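You operate a simulated robot arm through the tools that you are given. There is no shell and no other tool. Be economical: measure what you need, move in short steps, check, and stop when the job is done.

The job below is to be done with a simulated robot arm. You get a single attempt, and the scene is never put back.

Task
Find the sheet's two high spots and shrink each with one heater burst.
Fine: white button on, read the MM read-outs; hold the head by its orange grip, fingers off its nose and out of the holes; head in the black rest ring, box off.

Only the result counts: the job must be done as asked and must still hold three seconds after the hand-in. Knocking over, shifting, dropping, spilling or breaking anything else fails it. Flat cloth is picked up by pressing the open fingertips on it (5 to 10 N) and closing them slowly along it; thin cloth reads only 2 to 8 mm in the jaws.

Robot
A 7-joint arm with a two-finger parallel gripper, fixed in place. Base frame: the origin is at the foot of the arm, x ahead of it, y to its left, z up. Readings come in cm, rad, newtons and seconds.
With the tool pointing down near the work surface it reaches from about 30 to 74 cm from the base axis. Its first joint turns from -2.007 to 2.007 rad. Payload 3.91 kg.
The tool frame sits at the grasp point between the pads (the TCP): z along the fingers, y along the line on which they close. The tips reach 3 cm beyond it. Largest opening 11 cm; finger width 2, thickness 1; the body of the gripper, 4.8 by 11.2 cm, starts 5.5 cm behind the TCP.
Orientation is that of the tool frame in the base frame, as a unit quaternion [w, x, y, z]. With the fingers straight down and closing along the base's y, the tool's x points along the base's -x, its y along +y and its z along -z.

Tools
- The arm moves only by the tool move_arm. Its argument "increments" is a list of rows, each a list of 7 numbers: the shift along the tool's x, y, z in cm, then the turn, a rotation vector about the tool's x, y, z in rad, then the gripper command, from -1 (shut) to 1 (fully open), values between in proportion. In form: [[x, y, z, wx, wy, wz, grip], ...]. A call has 1 to 8 rows; each row shifts and turns the commanded pose from where the row before left it, along the tool's axes as they then stand. A row lasts 0.2 s, in which the tool goes at most 5 cm and 0.15 rad; a call with a longer step from one row to the next is refused whole, and so is a gripper value outside its range. A pose out of reach is approached as far as the arm can. The call stops where the force on the tool passes 40 N (or 10 N more than at its start, if that is more) or the arm is blocked; 0.2 s more then pass. The fingers move at their own pace (about 10.8 cm/s each) and stop on an object; they squeeze with about 39 N. The grip force told is the motor's: it shows also when the fingers shut on nothing. Time passes only in rows, and 0.2 s behind the last, so rows that do not move let the fingers close. It gives the time, the measured TCP pose, the force on the tool (base axes), the opening and the grip force at its end, in the units of the frame above (readings bear some noise).
- Cameras (640 x 400 px; columns grow to the right, rows downward): "scene" is fixed at [40.02, 50.05, 164.03]; the picture's right is [-0.99, -0.14, 0.00], its down [-0.09, 0.63, -0.77] and it looks along [0.11, -0.76, -0.64] (base axes); focal length 318 px, centre (320, 200). "wrist" rides on the gripper at [-3.6, 0, -5.7] in the tool frame; the picture's right is [0.00, -1.00, 0.00], its down [0.97, 0.00, -0.24] and it looks along [0.24, 0.00, 0.97] (tool axes); focal length 218 px, centre (320, 200). There is no depth. A picture from a camera that has moved, and an enlarged one, comes with that camera's place and axes in the base frame and with its lens.
- grab_frame(camera): a new picture of that camera. The clock stands still meanwhile.
- slide_trunk(by): slides the trunk up (or, below 0, down) by that many cm; the arm rides with it, the base frame stays. It gives what a move gives, with no picture.
- enlarge(camera, box): a new picture of the part [left, top, right, bottom] of that camera's present view, enlarged. The clock stands still meanwhile.
- hand_in(): hands the job in; it is judged then, once.

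Go step by step. Nothing tells you positions but the pictures and the camera data: compare them with the known pose of the tool, close in by small moves and look again before you grip or let go. The budget is 120 turns and 76 pictures, counting those below and the enlarged ones. Unless the task says otherwise, let go and move clear before handing in, and close with one line.

The tools are called after "Request:" as a command line: name --pt "numbers of a row" for each row, then --argument value for the rest, lists and objects as JSON in quotes. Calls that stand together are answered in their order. move_arm: Moves the arm, as the interface text tells. Its arguments: {"type":"object","properties":{"increments":{"type":"array"}},"required":["increments"]} The other tools are called the same way: slide_trunk (by) slides the trunk up or down; grab_frame (camera) takes a picture; enlarge (camera, box) takes an enlarged picture of a part of a camera's view; hand_in () hands the job in.

At the start:

```text
time: 0.0
ee_pos: [18.83, -33.92, 130.08]
tool_rot: [0.001, 0.0, 1.0, 0.0]
ft_force: [-0.1, -0.1, 0.9]
grip_width: 11.0
grip_force: 0.1
trunk travel left (down, up): [-85.0, 14.0]
```

scene: 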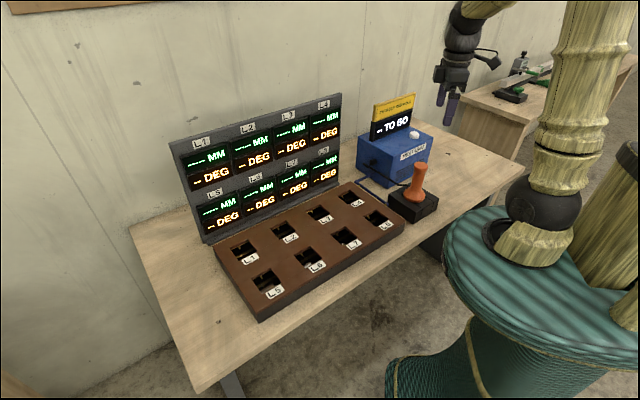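
wrist: 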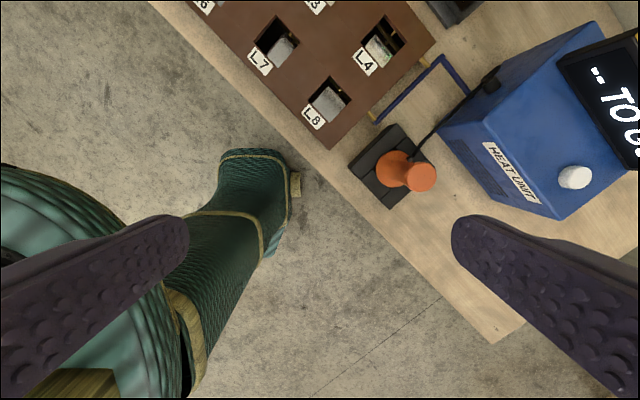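

I see a table with a panel of read-outs, a brown deck with eight holes L1–L8, a blue heater box with a white button, and an orange-gripped head in a black rest. I'll look closer first.

Request:
enlarge --camera "scene" --box '[160, 80, 360, 250]'

Request:
enlarge --camera "scene" --box '[330, 80, 470, 230]'

Request:
enlarge --camera "wrist" --box '[180, 0, 640, 290]'

```text
2.35 times, centred on (260, 165) of scene
camera zoom: at [40.02, 50.05, 164.03], right [-0.99, -0.14, 0.0], down [-0.09, 0.63, -0.77], along [0.11, -0.76, -0.64], focal length 749 px, centre (461, 282)
```

zoom: 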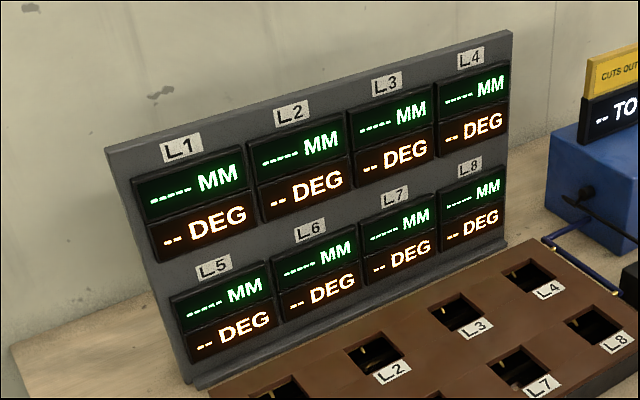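

```text
2.67 times, centred on (400, 155) of scene
camera zoom: at [40.02, 50.05, 164.03], right [-0.99, -0.14, 0.0], down [-0.09, 0.63, -0.77], along [0.11, -0.76, -0.64], focal length 849 px, centre (107, 320)
```

zoom: 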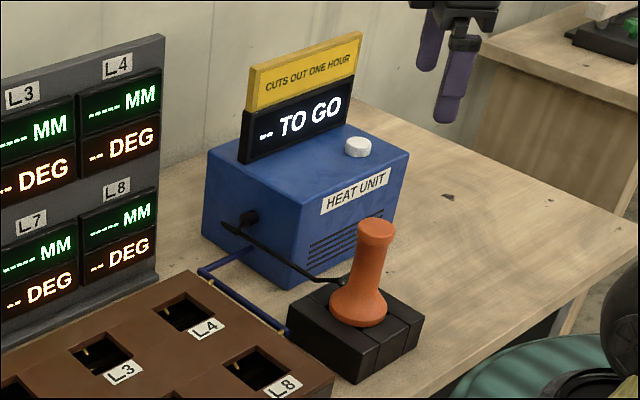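

```text
1.38 times, centred on (410, 145) of wrist
camera zoom: at [22.37, -34.03, 135.85], right [0.0, -1.0, 0.0], down [-0.97, 0.0, 0.24], along [-0.24, 0.0, -0.97], focal length 301 px, centre (196, 276)
```

zoom: 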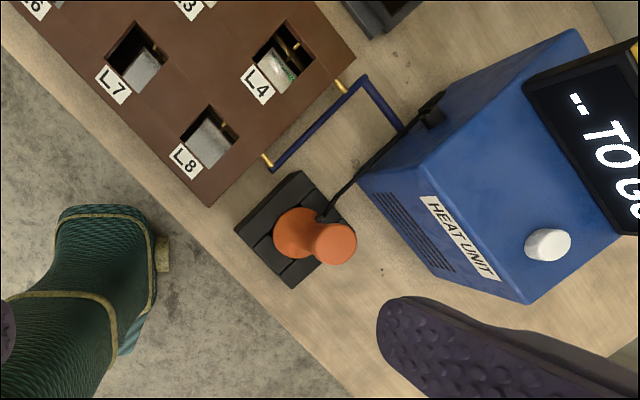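

The head is at about (17.4, -50.7) with its top at z≈100, the button at about (17.4, -77.2, 99), and the holes are in a 45° grid at z≈86. I'll shut the fingers and move toward the button.

Request:
move_arm --pt "0.2 -4 2 0 0 0 -1" --pt "0.2 -4 2 0 0 0 -1" --pt "0.2 -4 2 0 0 0 -1" --pt "0.2 -4 2 0 0 0 -1" --pt "0.2 -4 2 0 0 0 -1" --pt "0.2 -4 2 0 0 0 -1" --pt "0.2 -4 2 0 0 0 -1" --pt "0 -4 2 0 0 0 -1"

Request:
move_arm --pt "0 0 0 0.13 0 0 -1" --pt "0 0 0 0.13 0 0 -1" --pt "0 0 0 0.13 0 0 -1" --pt "0 0 0 0.13 0 0 -1" --pt "0 0 0 0 0 0 -1"

Request:
grab_frame --camera "wrist"

```text
time: 1.8
ee_pos: [17.58, -66.0, 113.95]
tool_rot: [0.0, 0.001, 1.0, 0.002]
ft_force: [0.2, -1.3, 0.2]
grip_width: 0.0
grip_force: 37.6
trunk travel left (down, up): [-85.0, 14.0]
```

```text
time: 3.0
ee_pos: [17.24, -65.96, 114.18]
tool_rot: [-0.001, 0.0, 0.966, -0.257]
ft_force: [0.5, -0.9, -0.8]
grip_width: 0.0
grip_force: 37.8
trunk travel left (down, up): [-85.0, 14.0]
```

```text
70 pictures are left
camera wrist: at [20.92, -63.15, 119.02], right [0.0, -0.87, 0.5], down [-0.97, 0.12, 0.21], along [-0.24, -0.48, -0.84], focal length 218 px, centre (320, 200)
```

wrist: 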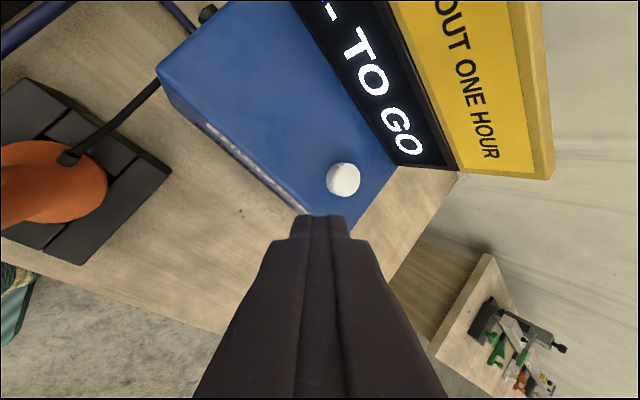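

The button sits at about (17.2, -77.5, 99). I'll move the closed tips to about 3 cm above it.

Request:
move_arm --pt "0 -1.26 4.43 0 0 0 -1" --pt "0 -1.26 4.43 0 0 0 -1" --pt "0 -1.26 4.43 0 0 0 -1" --pt "0 0 0 0 0 0 -1"

Request:
grab_frame --camera "wrist"

```text
time: 4.0
ee_pos: [17.35, -75.43, 104.53]
tool_rot: [0.001, 0.001, 0.966, -0.257]
ft_force: [-0.4, 1.2, 0.4]
grip_width: 0.0
grip_force: 37.1
trunk travel left (down, up): [-85.0, 14.0]
```

```text
69 pictures are left
camera wrist: at [20.98, -72.8, 109.44], right [0.0, -0.87, 0.5], down [-0.97, 0.12, 0.21], along [-0.24, -0.48, -0.84], focal length 218 px, centre (320, 200)
```

wrist: 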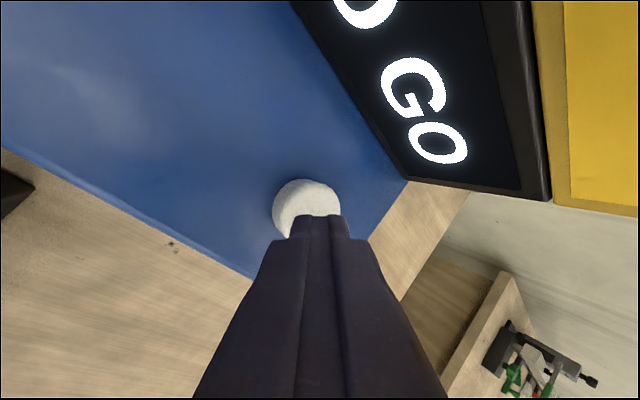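

The tips are about 3 cm above the button; now pressing down slowly.

Request:
move_arm --pt "0 0.24 1.02 0 0 0 -1" --pt "0 0.24 1.02 0 0 0 -1" --pt "0 0.15 0.26 0 0 0 -1" --pt "0 0.15 0.26 0 0 0 -1" --pt "0 0.15 0.26 0 0 0 -1"

Request:
grab_frame --camera "scene"

```text
time: 5.2
ee_pos: [17.45, -76.4, 101.49]
tool_rot: [-0.001, 0.001, 0.966, -0.257]
ft_force: [0.1, 0.3, 1.5]
grip_width: 0.0
grip_force: 37.5
trunk travel left (down, up): [-85.0, 14.0]
```

```text
68 pictures are left
```

scene: 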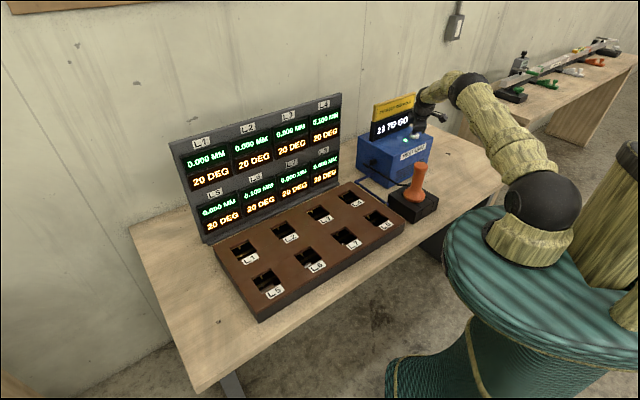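

The display is on. I'll lift off the button and read the values.

Request:
move_arm --pt "0 -1.0 -1.74 0 0 0 -1" --pt "0 -2.0 -3.5 0 0 0 -1" --pt "0 0 -4 0 0 0 -1"

Request:
enlarge --camera "scene" --box '[165, 85, 345, 240]'

Request:
enlarge --camera "scene" --box '[350, 70, 470, 160]'

```text
time: 6.0
ee_pos: [16.85, -74.32, 111.06]
tool_rot: [0.0, 0.0, 0.966, -0.257]
ft_force: [0.9, 1.1, 0.4]
grip_width: 0.0
grip_force: 37.7
trunk travel left (down, up): [-85.0, 14.0]
```

```text
2.58 times, centred on (255, 162) of scene
camera zoom: at [40.02, 50.05, 164.03], right [-0.99, -0.14, 0.0], down [-0.09, 0.63, -0.77], along [0.11, -0.76, -0.64], focal length 821 px, centre (488, 297)
```

zoom: 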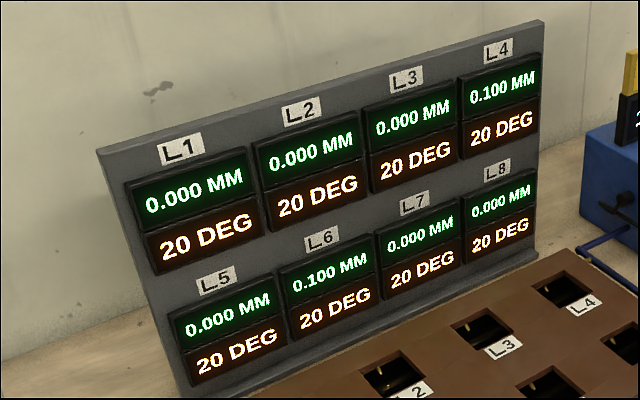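

```text
4.44 times, centred on (410, 115) of scene
camera zoom: at [40.02, 50.05, 164.03], right [-0.99, -0.14, 0.0], down [-0.09, 0.63, -0.77], along [0.11, -0.76, -0.64], focal length 1415 px, centre (-80, 578)
```

zoom: 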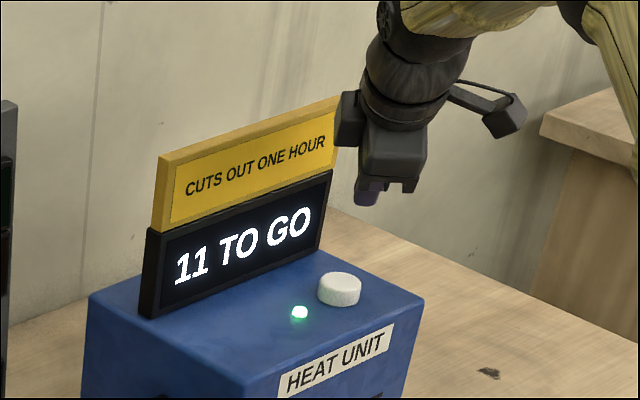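

L4 and L6 read 0.100 mm; all the others read 0.000. Next I'll straighten the tool, open the fingers and hover over the orange grip.

Request:
move_arm --pt "0 0 0 -0.13 0 0 -1" --pt "0 0 0 -0.13 0 0 -1" --pt "0 0 0 -0.13 0 0 -1" --pt "0 0 0 -0.13 0 0 -1" --pt "0 4 0 0 0 0 1" --pt "0 4 0 0 0 0 1" --pt "0 4 0 0 0 0 1" --pt "0 4 0 0 0 0 1"

Request:
move_arm --pt "0 4 1 0 0 0 1" --pt "0 4 1 0 0 0 1" --pt "0 0 0 0 0 0 1"

Request:
grab_frame --camera "wrist"

Request:
grab_frame --camera "scene"

```text
time: 7.8
ee_pos: [16.41, -53.2, 111.26]
tool_rot: [0.0, 0.0, 1.0, 0.0]
ft_force: [1.0, 0.6, 0.1]
grip_width: 11.0
grip_force: 0.2
out of reach, approached as far as the arm can: row 3, 4
trunk travel left (down, up): [-85.0, 14.0]
```

```text
time: 8.6
ee_pos: [16.37, -45.38, 109.28]
tool_rot: [0.0, 0.001, 1.0, 0.0]
ft_force: [0.5, -0.7, -0.3]
grip_width: 11.01
grip_force: 0.1
trunk travel left (down, up): [-85.0, 14.0]
```

```text
65 pictures are left
camera wrist: at [20.03, -45.36, 114.89], right [0.0, -1.0, 0.0], down [-0.97, 0.0, 0.24], along [-0.24, 0.0, -0.97], focal length 218 px, centre (320, 200)
```

wrist: 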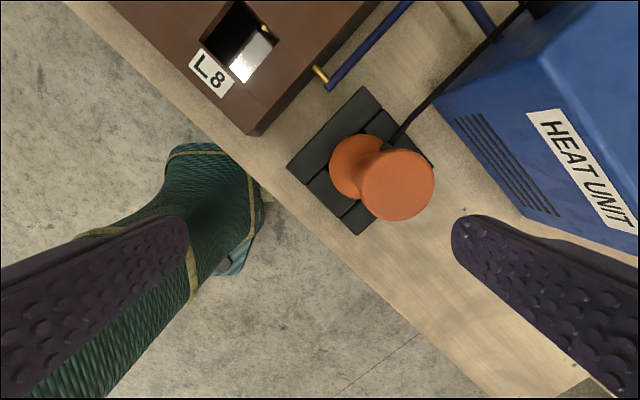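

```text
64 pictures are left
```

scene: 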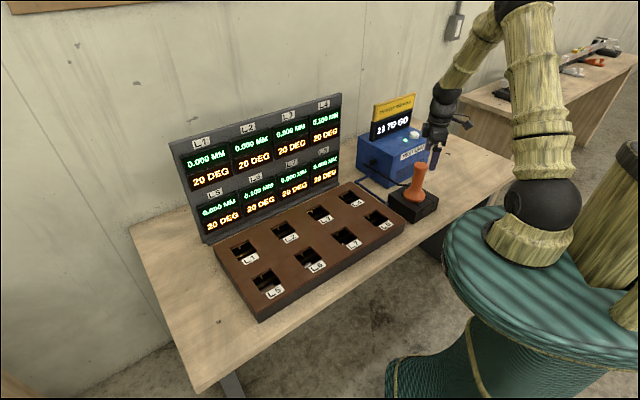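

The head's axis is at about (17.5, -50.5). I'll centre over it, then lower around the orange grip.

Request:
move_arm --pt "-0.55 -2.55 0.5 0 0 0 1" --pt "-0.55 -2.55 0.5 0 0 0 1" --pt "0 0 2 0 0 0 1" --pt "0 0 0 0 0 0 1"

Request:
grab_frame --camera "wrist"

Request:
enlarge --camera "scene" --box '[360, 90, 480, 230]'

```text
time: 9.6
ee_pos: [17.48, -50.46, 105.91]
tool_rot: [-0.001, 0.0, 1.0, 0.0]
ft_force: [-0.8, 0.4, 0.8]
grip_width: 11.0
grip_force: 0.0
trunk travel left (down, up): [-85.0, 14.0]
```

```text
63 pictures are left
camera wrist: at [21.07, -50.58, 111.64], right [0.0, -1.0, 0.0], down [-0.97, 0.0, 0.24], along [-0.24, 0.0, -0.97], focal length 218 px, centre (320, 200)
```

wrist: 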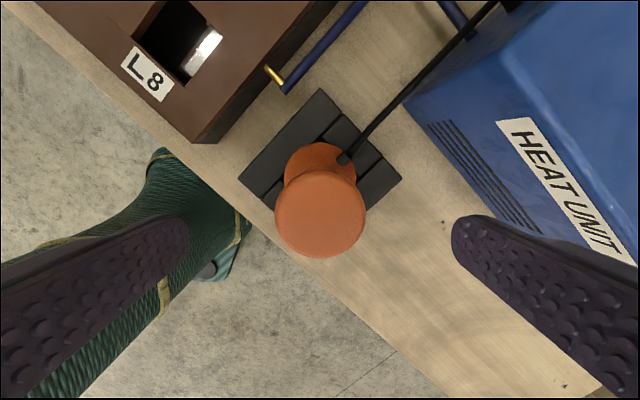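

```text
2.86 times, centred on (420, 160) of scene
camera zoom: at [40.02, 50.05, 164.03], right [-0.99, -0.14, 0.0], down [-0.09, 0.63, -0.77], along [0.11, -0.76, -0.64], focal length 910 px, centre (34, 314)
```

zoom: 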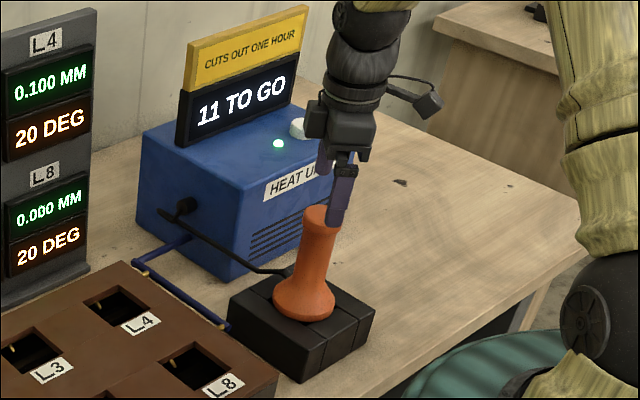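

Well centred. Lowering so the pads meet the neck at z≈96, then closing.

Request:
move_arm --pt "0 0 3 0 0 0 1" --pt "0 0 3 0 0 0 1" --pt "0 0 2 0 0 0 1" --pt "0 0 2 0 0 0 1" --pt "0 0 0 0 0 0 1"

Request:
move_arm --pt "0 0 0 0 0 0 -0.3" --pt "0 0 0 0 0 0 -0.3" --pt "0 0 0 0 0 0 -0.7" --pt "0 0 0 0 0 0 -1" --pt "0 0 0 0 0 0 -1"

Request:
enlarge --camera "scene" --box '[360, 90, 480, 230]'

```text
time: 10.8
ee_pos: [17.29, -50.41, 95.98]
tool_rot: [0.0, 0.0, 1.0, 0.0]
ft_force: [-0.2, -0.6, 0.8]
grip_width: 11.01
grip_force: 0.0
trunk travel left (down, up): [-85.0, 14.0]
```

```text
time: 12.0
ee_pos: [17.41, -50.47, 95.84]
tool_rot: [0.0, 0.0, 1.0, 0.0]
ft_force: [1.3, -2.6, 2.0]
grip_width: 4.89
grip_force: 38.9
trunk travel left (down, up): [-85.0, 14.0]
```

```text
2.86 times, centred on (420, 160) of scene
camera zoom: at [40.02, 50.05, 164.03], right [-0.99, -0.14, 0.0], down [-0.09, 0.63, -0.77], along [0.11, -0.76, -0.64], focal length 910 px, centre (34, 314)
```

zoom: 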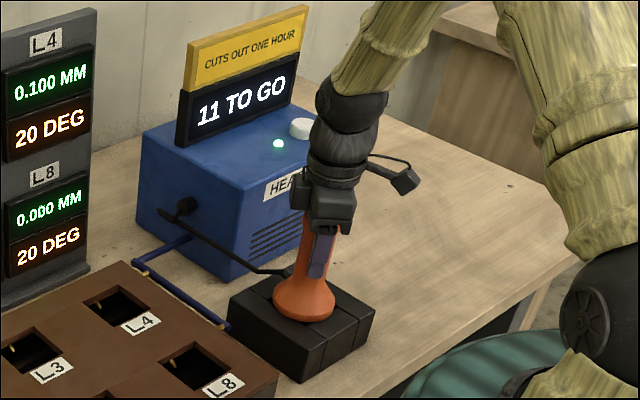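

Gripped at 4.9 cm on the orange neck. Lifting straight up.

Request:
move_arm --pt "0 0 -1 0 0 0 -1" --pt "0 0 -2 0 0 0 -1" --pt "0 0 -2 0 0 0 -1" --pt "0 0 -3 0 0 0 -1" --pt "0 0 -3 0 0 0 -1" --pt "0 0 0 0 0 0 -1"

Request:
enlarge --camera "scene" --box '[330, 60, 480, 230]'

Request:
grab_frame --camera "wrist"

```text
time: 13.4
ee_pos: [17.55, -50.92, 107.01]
tool_rot: [0.0, 0.0, 1.0, 0.002]
ft_force: [-0.1, 1.0, -8.2]
grip_width: 4.87
grip_force: 38.9
trunk travel left (down, up): [-85.0, 14.0]
```

```text
2.35 times, centred on (405, 145) of scene
camera zoom: at [40.02, 50.05, 164.03], right [-0.99, -0.14, 0.0], down [-0.09, 0.63, -0.77], along [0.11, -0.76, -0.64], focal length 749 px, centre (120, 329)
```

zoom: 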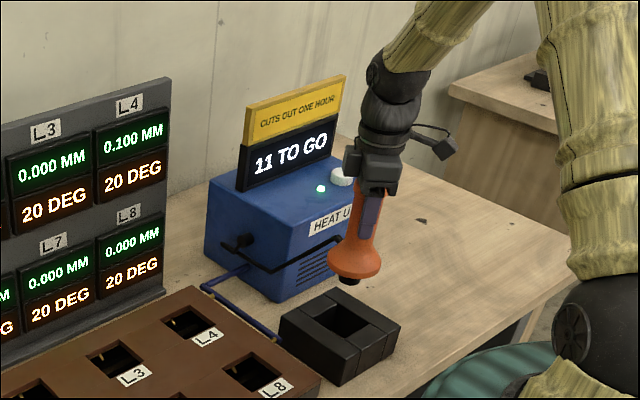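

```text
59 pictures are left
camera wrist: at [21.19, -50.87, 112.71], right [0.0, -1.0, 0.0], down [-0.97, 0.0, 0.24], along [-0.24, 0.0, -0.97], focal length 218 px, centre (320, 200)
```

wrist: 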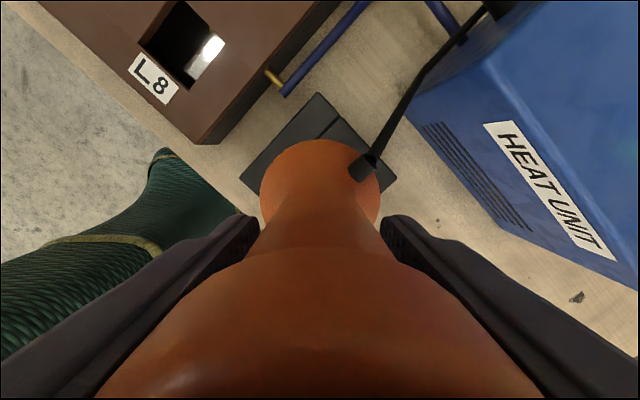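

The head hangs with a short nose below an ~8 cm flange, which should sit around the ~6.5 cm hole. I'll raise a bit, clear the box, and move toward L4.

Request:
move_arm --pt "0 2 -2 0 0 0 -1" --pt "0 2 -2 0 0 0 -1" --pt "-3.5 0.5 0 0 0 0 -1" --pt "-3.5 0 0 0 0 0 -1" --pt "-3.5 0 0 0 0 0 -1" --pt "-3.5 0 0 0 0 0 -1" --pt "-3 0 0 0 0 0 -1" --pt "0 0 0 0 0 0 -1"

Request:
grab_frame --camera "wrist"

Request:
grab_frame --camera "scene"

```text
time: 15.2
ee_pos: [34.47, -46.13, 110.88]
tool_rot: [0.0, 0.001, 1.0, 0.001]
ft_force: [-0.5, 0.6, -9.1]
grip_width: 4.89
grip_force: 39.0
trunk travel left (down, up): [-85.0, 14.0]
```

```text
58 pictures are left
camera wrist: at [38.05, -46.21, 116.59], right [0.0, -1.0, 0.0], down [-0.97, 0.0, 0.24], along [-0.24, 0.0, -0.97], focal length 218 px, centre (320, 200)
```

wrist: 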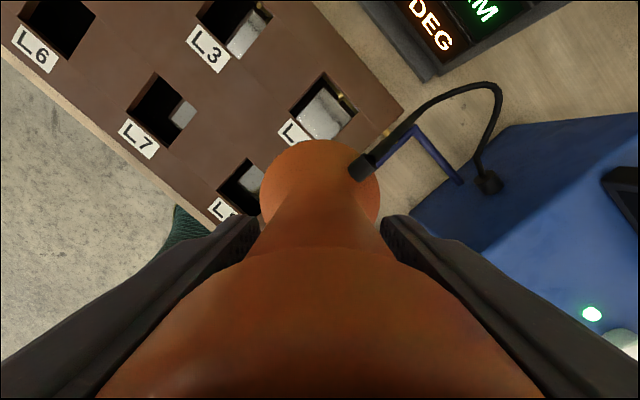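

```text
57 pictures are left
```

scene: 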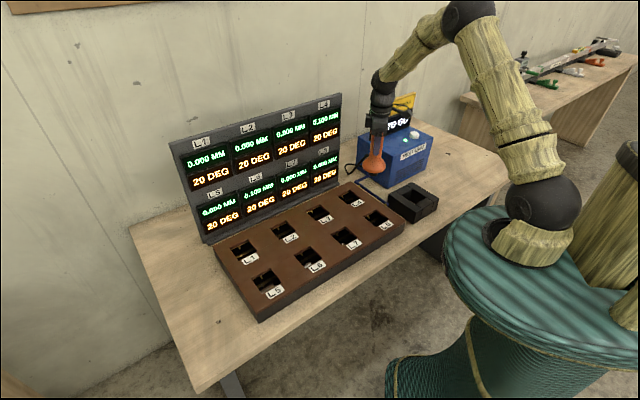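

Request:
enlarge --camera "wrist" --box '[180, 0, 420, 220]'

Request:
enlarge --camera "scene" --box '[240, 160, 420, 290]'

```text
1.82 times, centred on (300, 110) of wrist
camera zoom: at [38.05, -46.21, 116.59], right [0.0, -1.0, 0.0], down [-0.97, 0.0, 0.24], along [-0.24, 0.0, -0.97], focal length 397 px, centre (356, 364)
```

zoom: 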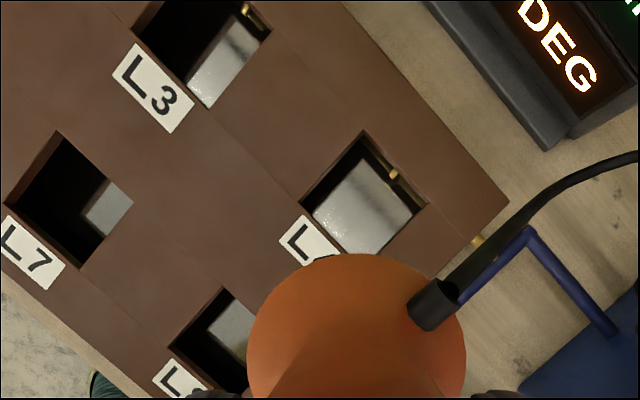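

```text
3.08 times, centred on (330, 225) of scene
camera zoom: at [40.02, 50.05, 164.03], right [-0.99, -0.14, 0.0], down [-0.09, 0.63, -0.77], along [0.11, -0.76, -0.64], focal length 979 px, centre (289, 123)
```

zoom: 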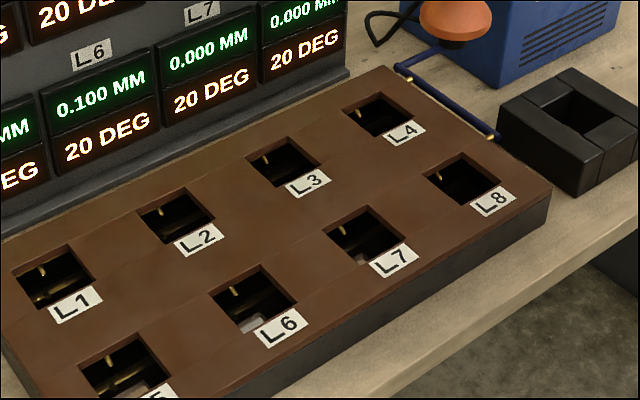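

L4's centre is at about (42.4, -46.6). I'll move over it and lower to a few cm above.

Request:
move_arm --pt "-4 -0.25 0 0 0 0 -1" --pt "-3.95 -0.2 0 0 0 0 -1" --pt "0 0 3 0 0 0 -1" --pt "0 0 3 0 0 0 -1" --pt "0 0 2.5 0 0 0 -1" --pt "0 0 0 0 0 0 -1"

Request:
grab_frame --camera "wrist"

Request:
enlarge --camera "scene" --box '[240, 120, 420, 250]'

```text
time: 16.6
ee_pos: [42.45, -46.55, 102.38]
tool_rot: [0.0, -0.001, 1.0, 0.0]
ft_force: [0.9, -0.1, -8.2]
grip_width: 4.9
grip_force: 39.2
trunk travel left (down, up): [-85.0, 14.0]
```

```text
54 pictures are left
camera wrist: at [46.03, -46.57, 108.05], right [0.0, -1.0, 0.0], down [-0.97, 0.0, 0.24], along [-0.24, 0.0, -0.97], focal length 218 px, centre (320, 200)
```

wrist: 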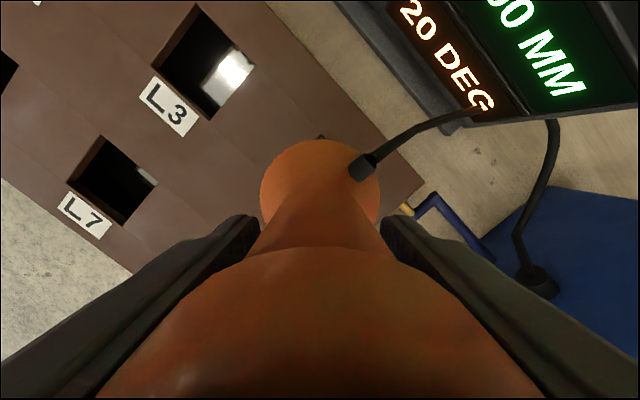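

```text
3.08 times, centred on (330, 185) of scene
camera zoom: at [40.02, 50.05, 164.03], right [-0.99, -0.14, 0.0], down [-0.09, 0.63, -0.77], along [0.11, -0.76, -0.64], focal length 979 px, centre (289, 246)
```

zoom: 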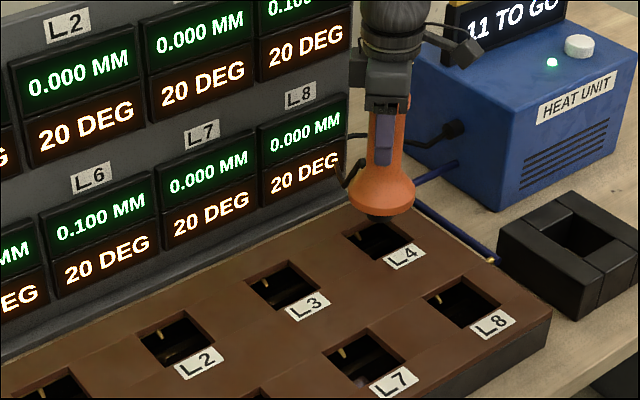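

The nose is lined up over L4. Lowering in careful steps.

Request:
move_arm --pt "0 -0.1 1.5 0 0 0 -1" --pt "0 0 1.5 0 0 0 -1" --pt "0 0 1.0 0 0 0 -1" --pt "0 0 0.5 0 0 0 -1"

Request:
enlarge --camera "scene" --box '[270, 70, 450, 220]'

```text
time: 17.6
ee_pos: [42.35, -46.67, 97.71]
tool_rot: [0.001, 0.0, 1.0, 0.001]
ft_force: [0.8, 1.1, -7.5]
grip_width: 4.91
grip_force: 39.3
trunk travel left (down, up): [-85.0, 14.0]
```

```text
2.67 times, centred on (360, 145) of scene
camera zoom: at [40.02, 50.05, 164.03], right [-0.99, -0.14, 0.0], down [-0.09, 0.63, -0.77], along [0.11, -0.76, -0.64], focal length 849 px, centre (213, 347)
```

zoom: 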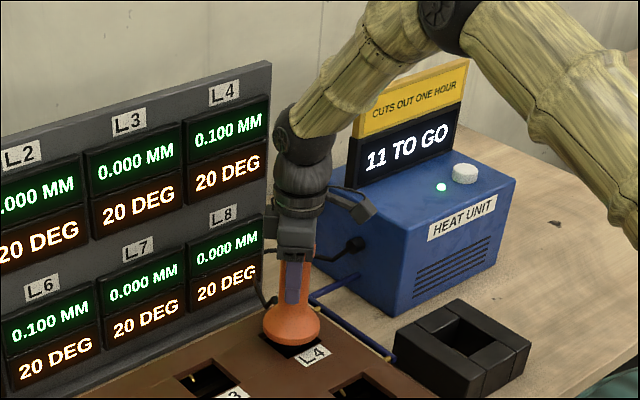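

Request:
move_arm --pt "0 0 0.5 0 0 0 -1" --pt "0 0 0.4 0 0 0 -1" --pt "0 0 0.3 0 0 0 -1"

Request:
enlarge --camera "scene" --box '[270, 70, 450, 220]'

```text
time: 18.4
ee_pos: [42.44, -46.61, 96.67]
tool_rot: [0.0, 0.0, 1.0, 0.0]
ft_force: [0.3, 0.2, -7.2]
grip_width: 4.92
grip_force: 39.1
trunk travel left (down, up): [-85.0, 14.0]
```

```text
2.67 times, centred on (360, 145) of scene
camera zoom: at [40.02, 50.05, 164.03], right [-0.99, -0.14, 0.0], down [-0.09, 0.63, -0.77], along [0.11, -0.76, -0.64], focal length 849 px, centre (213, 347)
```

zoom: 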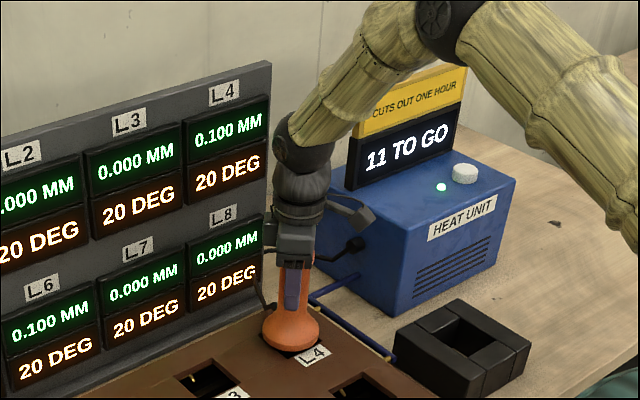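

Request:
move_arm --pt "0 0 0.3 0 0 0 -1" --pt "0 0 0.3 0 0 0 -1"

Request:
enlarge --camera "scene" --box '[270, 70, 450, 220]'

```text
time: 19.0
ee_pos: [42.43, -46.72, 95.96]
tool_rot: [0.001, 0.0, 1.0, 0.0]
ft_force: [-0.7, 0.3, -8.4]
grip_width: 4.88
grip_force: 39.1
trunk travel left (down, up): [-85.0, 14.0]
```

```text
2.67 times, centred on (360, 145) of scene
camera zoom: at [40.02, 50.05, 164.03], right [-0.99, -0.14, 0.0], down [-0.09, 0.63, -0.77], along [0.11, -0.76, -0.64], focal length 849 px, centre (213, 347)
```

zoom: 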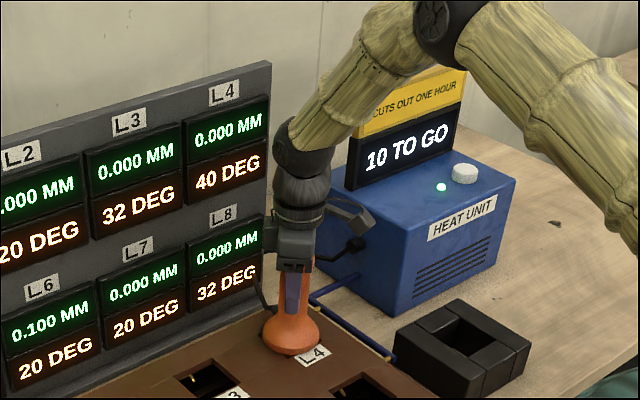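

The burst fired: L4 reads 0.000 and the counter is down to 10. Lifting right away.

Request:
move_arm --pt "0 0 -2 0 0 0 -1" --pt "0 0 -4 0 0 0 -1" --pt "0 0 -4 0 0 0 -1" --pt "0 0 0 0 0 0 -1"

Request:
grab_frame --camera "scene"

Request:
enlarge --camera "scene" --box '[165, 85, 345, 240]'

```text
time: 20.0
ee_pos: [42.38, -46.88, 105.81]
tool_rot: [-0.001, 0.0, 1.0, 0.001]
ft_force: [-0.6, 0.0, -7.5]
grip_width: 4.9
grip_force: 38.5
trunk travel left (down, up): [-85.0, 14.0]
```

```text
49 pictures are left
```

scene: 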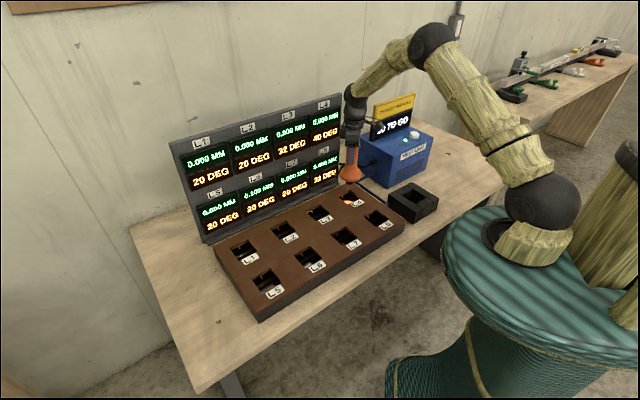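

```text
2.58 times, centred on (255, 162) of scene
camera zoom: at [40.02, 50.05, 164.03], right [-0.99, -0.14, 0.0], down [-0.09, 0.63, -0.77], along [0.11, -0.76, -0.64], focal length 821 px, centre (488, 297)
```

zoom: 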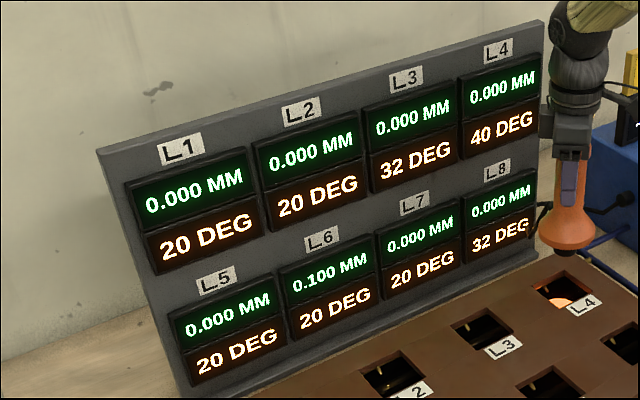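

L4 is flat and L6 is still 0.100 mm, at 20 DEG. Moving across the deck to L6, at about (53.2, -14.4).

Request:
move_arm --pt "-1.3 3.9 -0.3 0 0 0 -1" --pt "-1.3 3.9 -0.3 0 0 0 -1" --pt "-1.3 3.9 -0.3 0 0 0 -1" --pt "-1.3 3.9 0 0 0 0 -1" --pt "-1.3 3.9 0 0 0 0 -1" --pt "-1.3 3.9 0 0 0 0 -1" --pt "0 2 0 0 0 0 -1" --pt "0 0 0 0 0 0 -1"

Request:
grab_frame --camera "wrist"

Request:
grab_frame --camera "scene"

```text
time: 21.8
ee_pos: [50.39, -21.18, 106.98]
tool_rot: [-0.001, 0.001, 1.0, 0.001]
ft_force: [-0.2, -0.5, -7.2]
grip_width: 4.88
grip_force: 39.0
trunk travel left (down, up): [-85.0, 14.0]
```

```text
47 pictures are left
camera wrist: at [54.01, -21.27, 112.63], right [0.0, -1.0, 0.0], down [-0.97, 0.0, 0.24], along [-0.24, 0.0, -0.97], focal length 218 px, centre (320, 200)
```

wrist: 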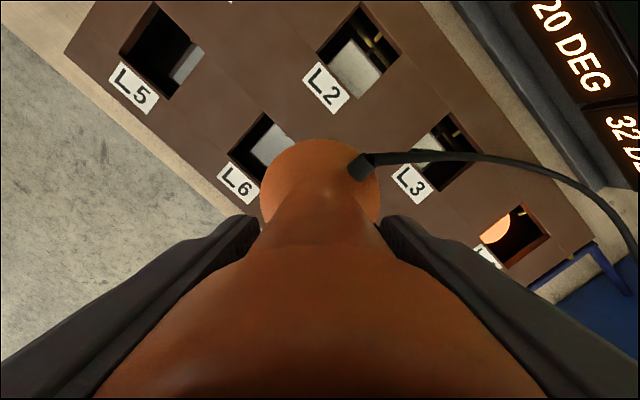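

```text
46 pictures are left
```

scene: 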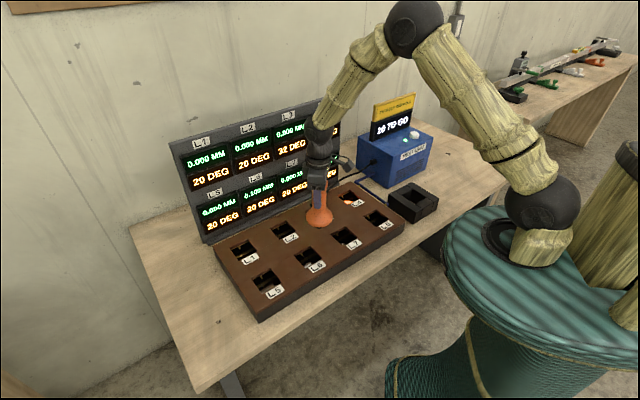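

L6's centre refines to (53.4, -14.7). Moving over it and part way down.

Request:
move_arm --pt "-1.5 3.25 0 0 0 0 -1" --pt "-1.5 3.25 0 0 0 0 -1" --pt "0 0 3 0 0 0 -1" --pt "0 0 2.5 0 0 0 -1" --pt "0 0 0 0 0 0 -1"

Request:
enlarge --camera "scene" --box '[220, 150, 400, 300]'

Request:
grab_frame --camera "wrist"

```text
time: 23.0
ee_pos: [53.18, -14.83, 101.37]
tool_rot: [-0.002, 0.001, 1.0, 0.0]
ft_force: [-0.3, 0.4, -7.2]
grip_width: 4.89
grip_force: 38.8
trunk travel left (down, up): [-85.0, 14.0]
```

```text
2.67 times, centred on (310, 225) of scene
camera zoom: at [40.02, 50.05, 164.03], right [-0.99, -0.14, 0.0], down [-0.09, 0.63, -0.77], along [0.11, -0.76, -0.64], focal length 849 px, centre (347, 133)
```

zoom: 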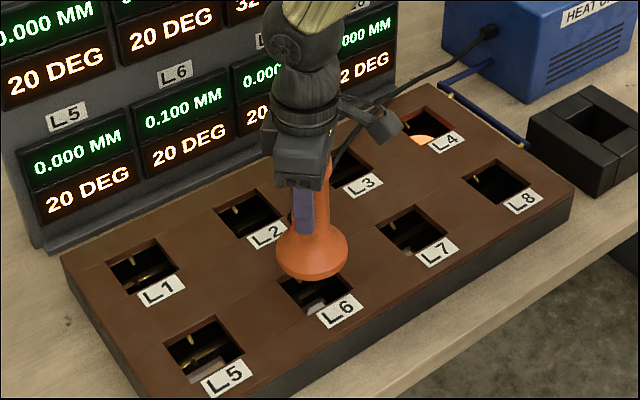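

```text
44 pictures are left
camera wrist: at [56.86, -14.8, 107.02], right [0.0, -1.0, 0.0], down [-0.97, 0.0, 0.24], along [-0.24, 0.0, -0.97], focal length 218 px, centre (320, 200)
```

wrist: 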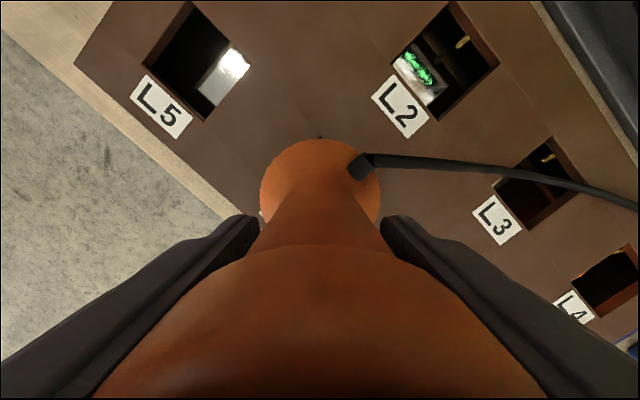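

Aligned the same way as at L4. Lowering to the same depth (95.95) in decreasing steps.

Request:
move_arm --pt "-0.1 0.1 1.5 0 0 0 -1" --pt "0 0 1.5 0 0 0 -1" --pt "0 0 1.0 0 0 0 -1" --pt "0 0 0.7 0 0 0 -1" --pt "0 0 0.4 0 0 0 -1" --pt "0 0 0.3 0 0 0 -1"

Request:
grab_frame --camera "scene"

```text
time: 24.4
ee_pos: [53.24, -14.87, 95.97]
tool_rot: [0.0, 0.0, 1.0, 0.0]
ft_force: [-0.8, -1.5, -5.0]
grip_width: 4.87
grip_force: 39.2
trunk travel left (down, up): [-85.0, 14.0]
```

```text
43 pictures are left
```

scene: 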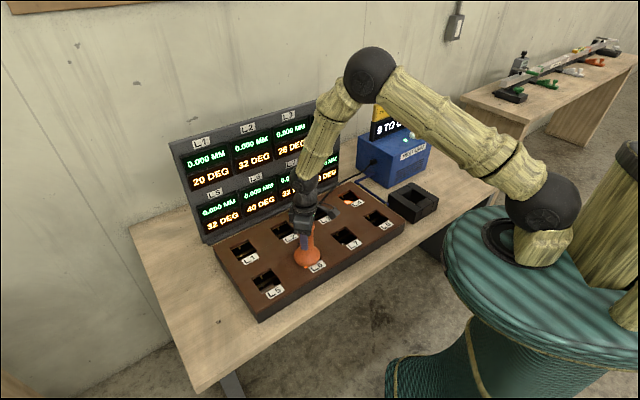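

The burst at L6 fired: it shows 40 DEG and the counter is at 9. Lifting now and reading the panel.

Request:
move_arm --pt "0 0 -2 0 0 0 -1" --pt "0 0 -4 0 0 0 -1" --pt "0 0 -4.5 0 0 0 -1" --pt "0 0 -4.5 0 0 0 -1" --pt "1.3 -3.9 0 0 0 0 -1" --pt "1.3 -3.9 0 0 0 0 -1" --pt "1.3 -3.9 0 0 0 0 -1" --pt "1.3 -3.9 0 0 0 0 -1"

Request:
grab_frame --camera "scene"

Request:
enlarge --camera "scene" --box '[165, 85, 345, 240]'

```text
time: 26.2
ee_pos: [48.06, -30.31, 111.0]
tool_rot: [0.001, 0.0, 1.0, 0.001]
ft_force: [0.3, 0.1, -7.6]
grip_width: 4.89
grip_force: 39.3
trunk travel left (down, up): [-85.0, 14.0]
```

```text
42 pictures are left
```

scene: 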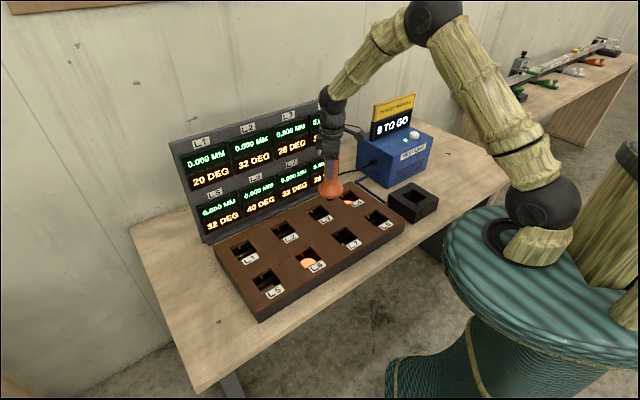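

```text
2.58 times, centred on (255, 162) of scene
camera zoom: at [40.02, 50.05, 164.03], right [-0.99, -0.14, 0.0], down [-0.09, 0.63, -0.77], along [0.11, -0.76, -0.64], focal length 821 px, centre (488, 297)
```

zoom: 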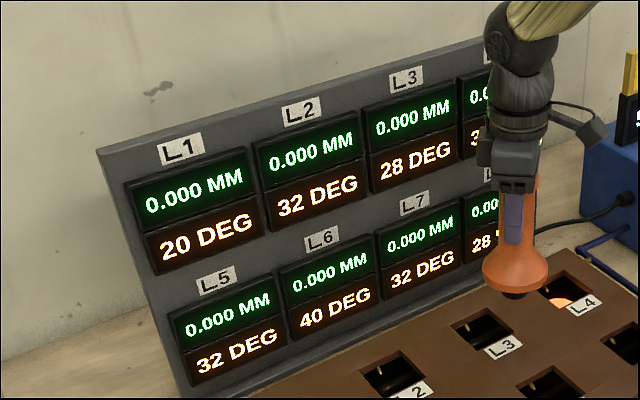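

Both spots now read 0.000 mm. Heading back over the rest ring.

Request:
move_arm --pt "4.3 -2 0 0 0 0 -1" --pt "4.3 -2 0 0 0 0 -1" --pt "4.3 -2 0 0 0 0 -1" --pt "4.3 -2 0 0 0 0 -1" --pt "4.3 -2 0 0 0 0 -1" --pt "4.3 -2 0 0 0 0 -1" --pt "4.3 -2 0 0 0 0 -1" --pt "0 0 0 0 0 0 -1"

Request:
grab_frame --camera "wrist"

Request:
enlarge --camera "scene" --box '[330, 70, 480, 230]'

```text
time: 28.0
ee_pos: [17.91, -44.52, 111.04]
tool_rot: [-0.001, 0.001, 1.0, 0.0]
ft_force: [1.0, 0.1, -8.7]
grip_width: 4.89
grip_force: 38.9
trunk travel left (down, up): [-85.0, 14.0]
```

```text
40 pictures are left
camera wrist: at [21.56, -44.52, 116.7], right [0.0, -1.0, 0.0], down [-0.97, 0.0, 0.24], along [-0.24, 0.0, -0.97], focal length 218 px, centre (320, 200)
```

wrist: 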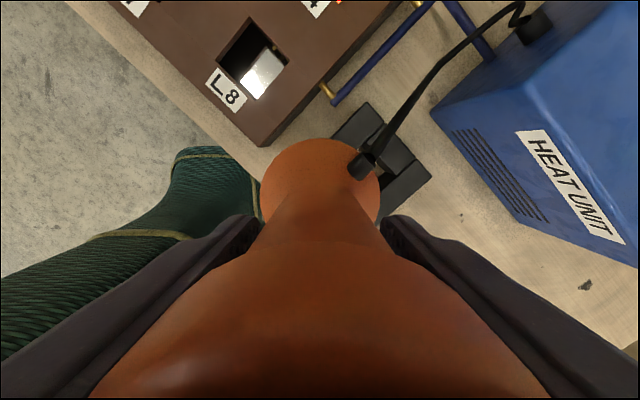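

```text
2.50 times, centred on (405, 150) of scene
camera zoom: at [40.02, 50.05, 164.03], right [-0.99, -0.14, 0.0], down [-0.09, 0.63, -0.77], along [0.11, -0.76, -0.64], focal length 796 px, centre (108, 325)
```

zoom: 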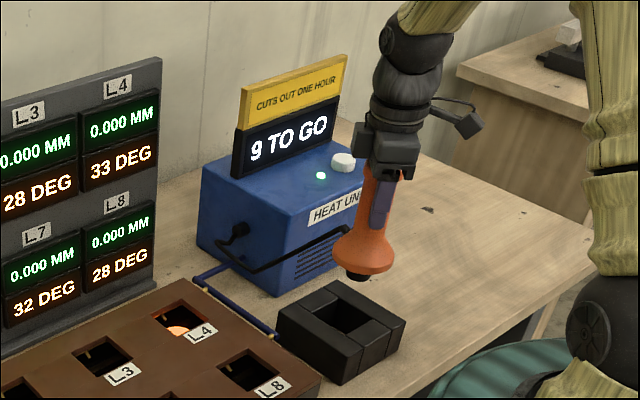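

Request:
move_arm --pt "0.25 -2.95 0 0 0 0 -1" --pt "0.2 -2.95 0 0 0 0 -1" --pt "0 0 3 0 0 0 -1" --pt "0 0 3 0 0 0 -1" --pt "0 0 2.5 0 0 0 -1" --pt "0 0 0 0 0 0 -1"

Request:
enlarge --camera "scene" --box '[360, 90, 480, 230]'

Request:
grab_frame --camera "wrist"

```text
time: 29.4
ee_pos: [17.59, -50.19, 102.48]
tool_rot: [0.0, 0.001, 1.0, 0.0]
ft_force: [0.0, -0.1, -8.0]
grip_width: 4.88
grip_force: 39.0
trunk travel left (down, up): [-85.0, 14.0]
```

```text
2.86 times, centred on (420, 160) of scene
camera zoom: at [40.02, 50.05, 164.03], right [-0.99, -0.14, 0.0], down [-0.09, 0.63, -0.77], along [0.11, -0.76, -0.64], focal length 910 px, centre (34, 314)
```

zoom: 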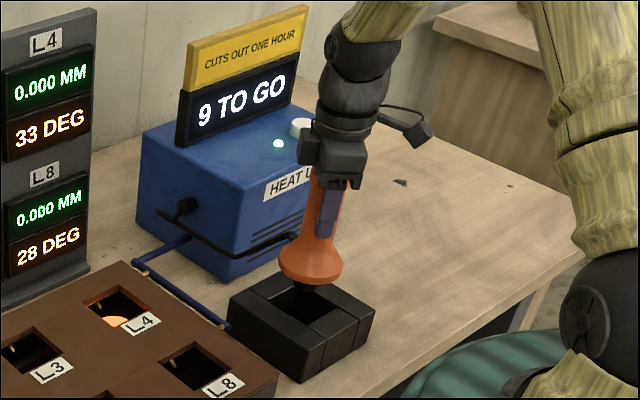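

```text
37 pictures are left
camera wrist: at [21.29, -50.22, 108.2], right [0.0, -1.0, 0.0], down [-0.97, 0.0, 0.24], along [-0.24, 0.0, -0.97], focal length 218 px, centre (320, 200)
```

wrist: 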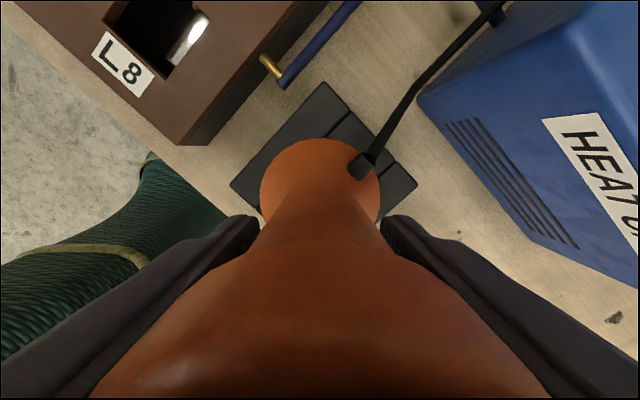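

Slightly off by 0.2 cm; I'll correct and lower into the ring.

Request:
move_arm --pt "0.15 -0.25 1 0 0 0 -1" --pt "0 0 2 0 0 0 -1" --pt "0 0 2 0 0 0 -1" --pt "0 0 0.8 0 0 0 -1" --pt "0 0 0.4 0 0 0 -1" --pt "0 0 0.2 0 0 0 -1" --pt "0 0 0 0 0 0 -1"

Request:
enlarge --camera "scene" --box '[360, 90, 480, 230]'

```text
time: 31.0
ee_pos: [17.45, -50.37, 96.22]
tool_rot: [0.001, 0.001, 1.0, 0.0]
ft_force: [0.0, 0.1, -7.6]
grip_width: 4.9
grip_force: 39.0
trunk travel left (down, up): [-85.0, 14.0]
```

```text
2.86 times, centred on (420, 160) of scene
camera zoom: at [40.02, 50.05, 164.03], right [-0.99, -0.14, 0.0], down [-0.09, 0.63, -0.77], along [0.11, -0.76, -0.64], focal length 910 px, centre (34, 314)
```

zoom: 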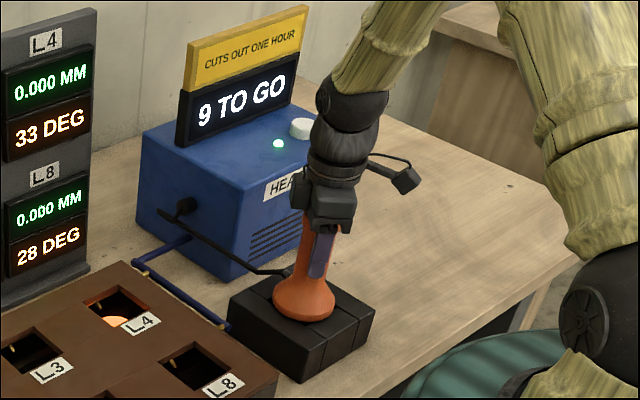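

Request:
move_arm --pt "0 -0.05 0.2 0 0 0 -1" --pt "0 0 0.2 0 0 0 -1" --pt "0 0 0 0 0 0 -1"

```text
time: 31.8
ee_pos: [17.42, -50.53, 96.0]
tool_rot: [0.0, 0.001, 1.0, -0.002]
ft_force: [0.1, -1.8, 12.1]
grip_width: 4.89
grip_force: 39.4
trunk travel left (down, up): [-85.0, 14.0]
```

It is seated (upward force of 12 N). Easing off slightly and opening gently.

Request:
move_arm --pt "0 0 -0.15 0 0 0 -1" --pt "0 0 0 0 0 0 0.1" --pt "0 0 0 0 0 0 0.5" --pt "0 0 0 0 0 0 1" --pt "0 0 0 0 0 0 1"

Request:
move_arm --pt "0 0 -2 0 0 0 1" --pt "0 0 -4 0 0 0 1" --pt "0 0 -4 0 0 0 1" --pt "0 0 -4 0 0 0 1" --pt "0 0 -4 0 0 0 1" --pt "0 0 0 0 0 0 1"

Request:
enlarge --camera "scene" --box '[360, 90, 480, 230]'

```text
time: 33.0
ee_pos: [17.34, -50.28, 96.0]
tool_rot: [0.0, 0.0, 1.0, 0.0]
ft_force: [0.5, -0.1, -0.7]
grip_width: 11.03
grip_force: 0.0
trunk travel left (down, up): [-85.0, 14.0]
```

```text
time: 34.4
ee_pos: [17.47, -50.55, 114.11]
tool_rot: [0.0, 0.0, 1.0, 0.0]
ft_force: [-0.2, 0.6, 0.7]
grip_width: 10.99
grip_force: 0.1
trunk travel left (down, up): [-85.0, 14.0]
```

```text
2.86 times, centred on (420, 160) of scene
camera zoom: at [40.02, 50.05, 164.03], right [-0.99, -0.14, 0.0], down [-0.09, 0.63, -0.77], along [0.11, -0.76, -0.64], focal length 910 px, centre (34, 314)
```

zoom: 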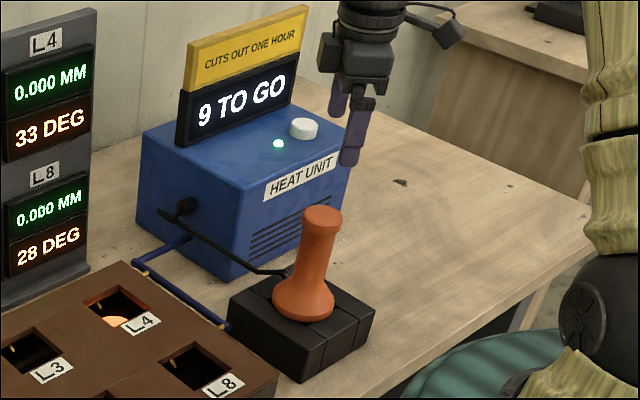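

The head is back in its ring. Now I'll repeat the button approach to switch the box off.

Request:
move_arm --pt "0 -3.87 0 0 0 0 -1" --pt "0 -3.87 0 0 0 0 -1" --pt "0 -3.87 0 0 0 0 -1" --pt "0 -3.87 0 0 0 0 -1" --pt "0 0 0 0.13 0 0 -1" --pt "0 0 0 0.13 0 0 -1" --pt "0 0 0 0.13 0 0 -1" --pt "0 0 0 0.13 0 0 -1"

Request:
move_arm --pt "0 -1.2 4.43 0 0 0 -1" --pt "0 -1.2 4.43 0 0 0 -1" --pt "0 -1.2 4.43 0 0 0 -1" --pt "0 0 0 0 0 0 -1"

Request:
grab_frame --camera "wrist"

```text
time: 36.2
ee_pos: [17.42, -66.0, 113.97]
tool_rot: [0.0, 0.0, 0.966, -0.257]
ft_force: [0.0, 0.3, -0.2]
grip_width: 0.04
grip_force: 37.5
trunk travel left (down, up): [-85.0, 14.0]
```

```text
time: 37.2
ee_pos: [17.17, -75.71, 104.2]
tool_rot: [0.0, 0.001, 0.967, -0.257]
ft_force: [0.5, 0.3, 0.5]
grip_width: 0.0
grip_force: 37.6
trunk travel left (down, up): [-85.0, 14.0]
```

```text
34 pictures are left
camera wrist: at [20.83, -72.9, 109.18], right [0.0, -0.87, 0.5], down [-0.97, 0.12, 0.21], along [-0.24, -0.48, -0.84], focal length 218 px, centre (320, 200)
```

wrist: 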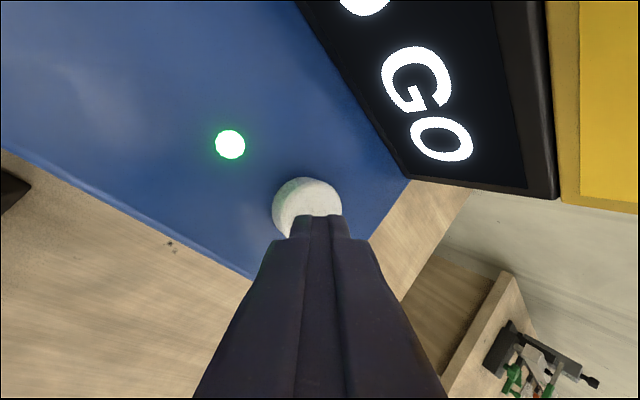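

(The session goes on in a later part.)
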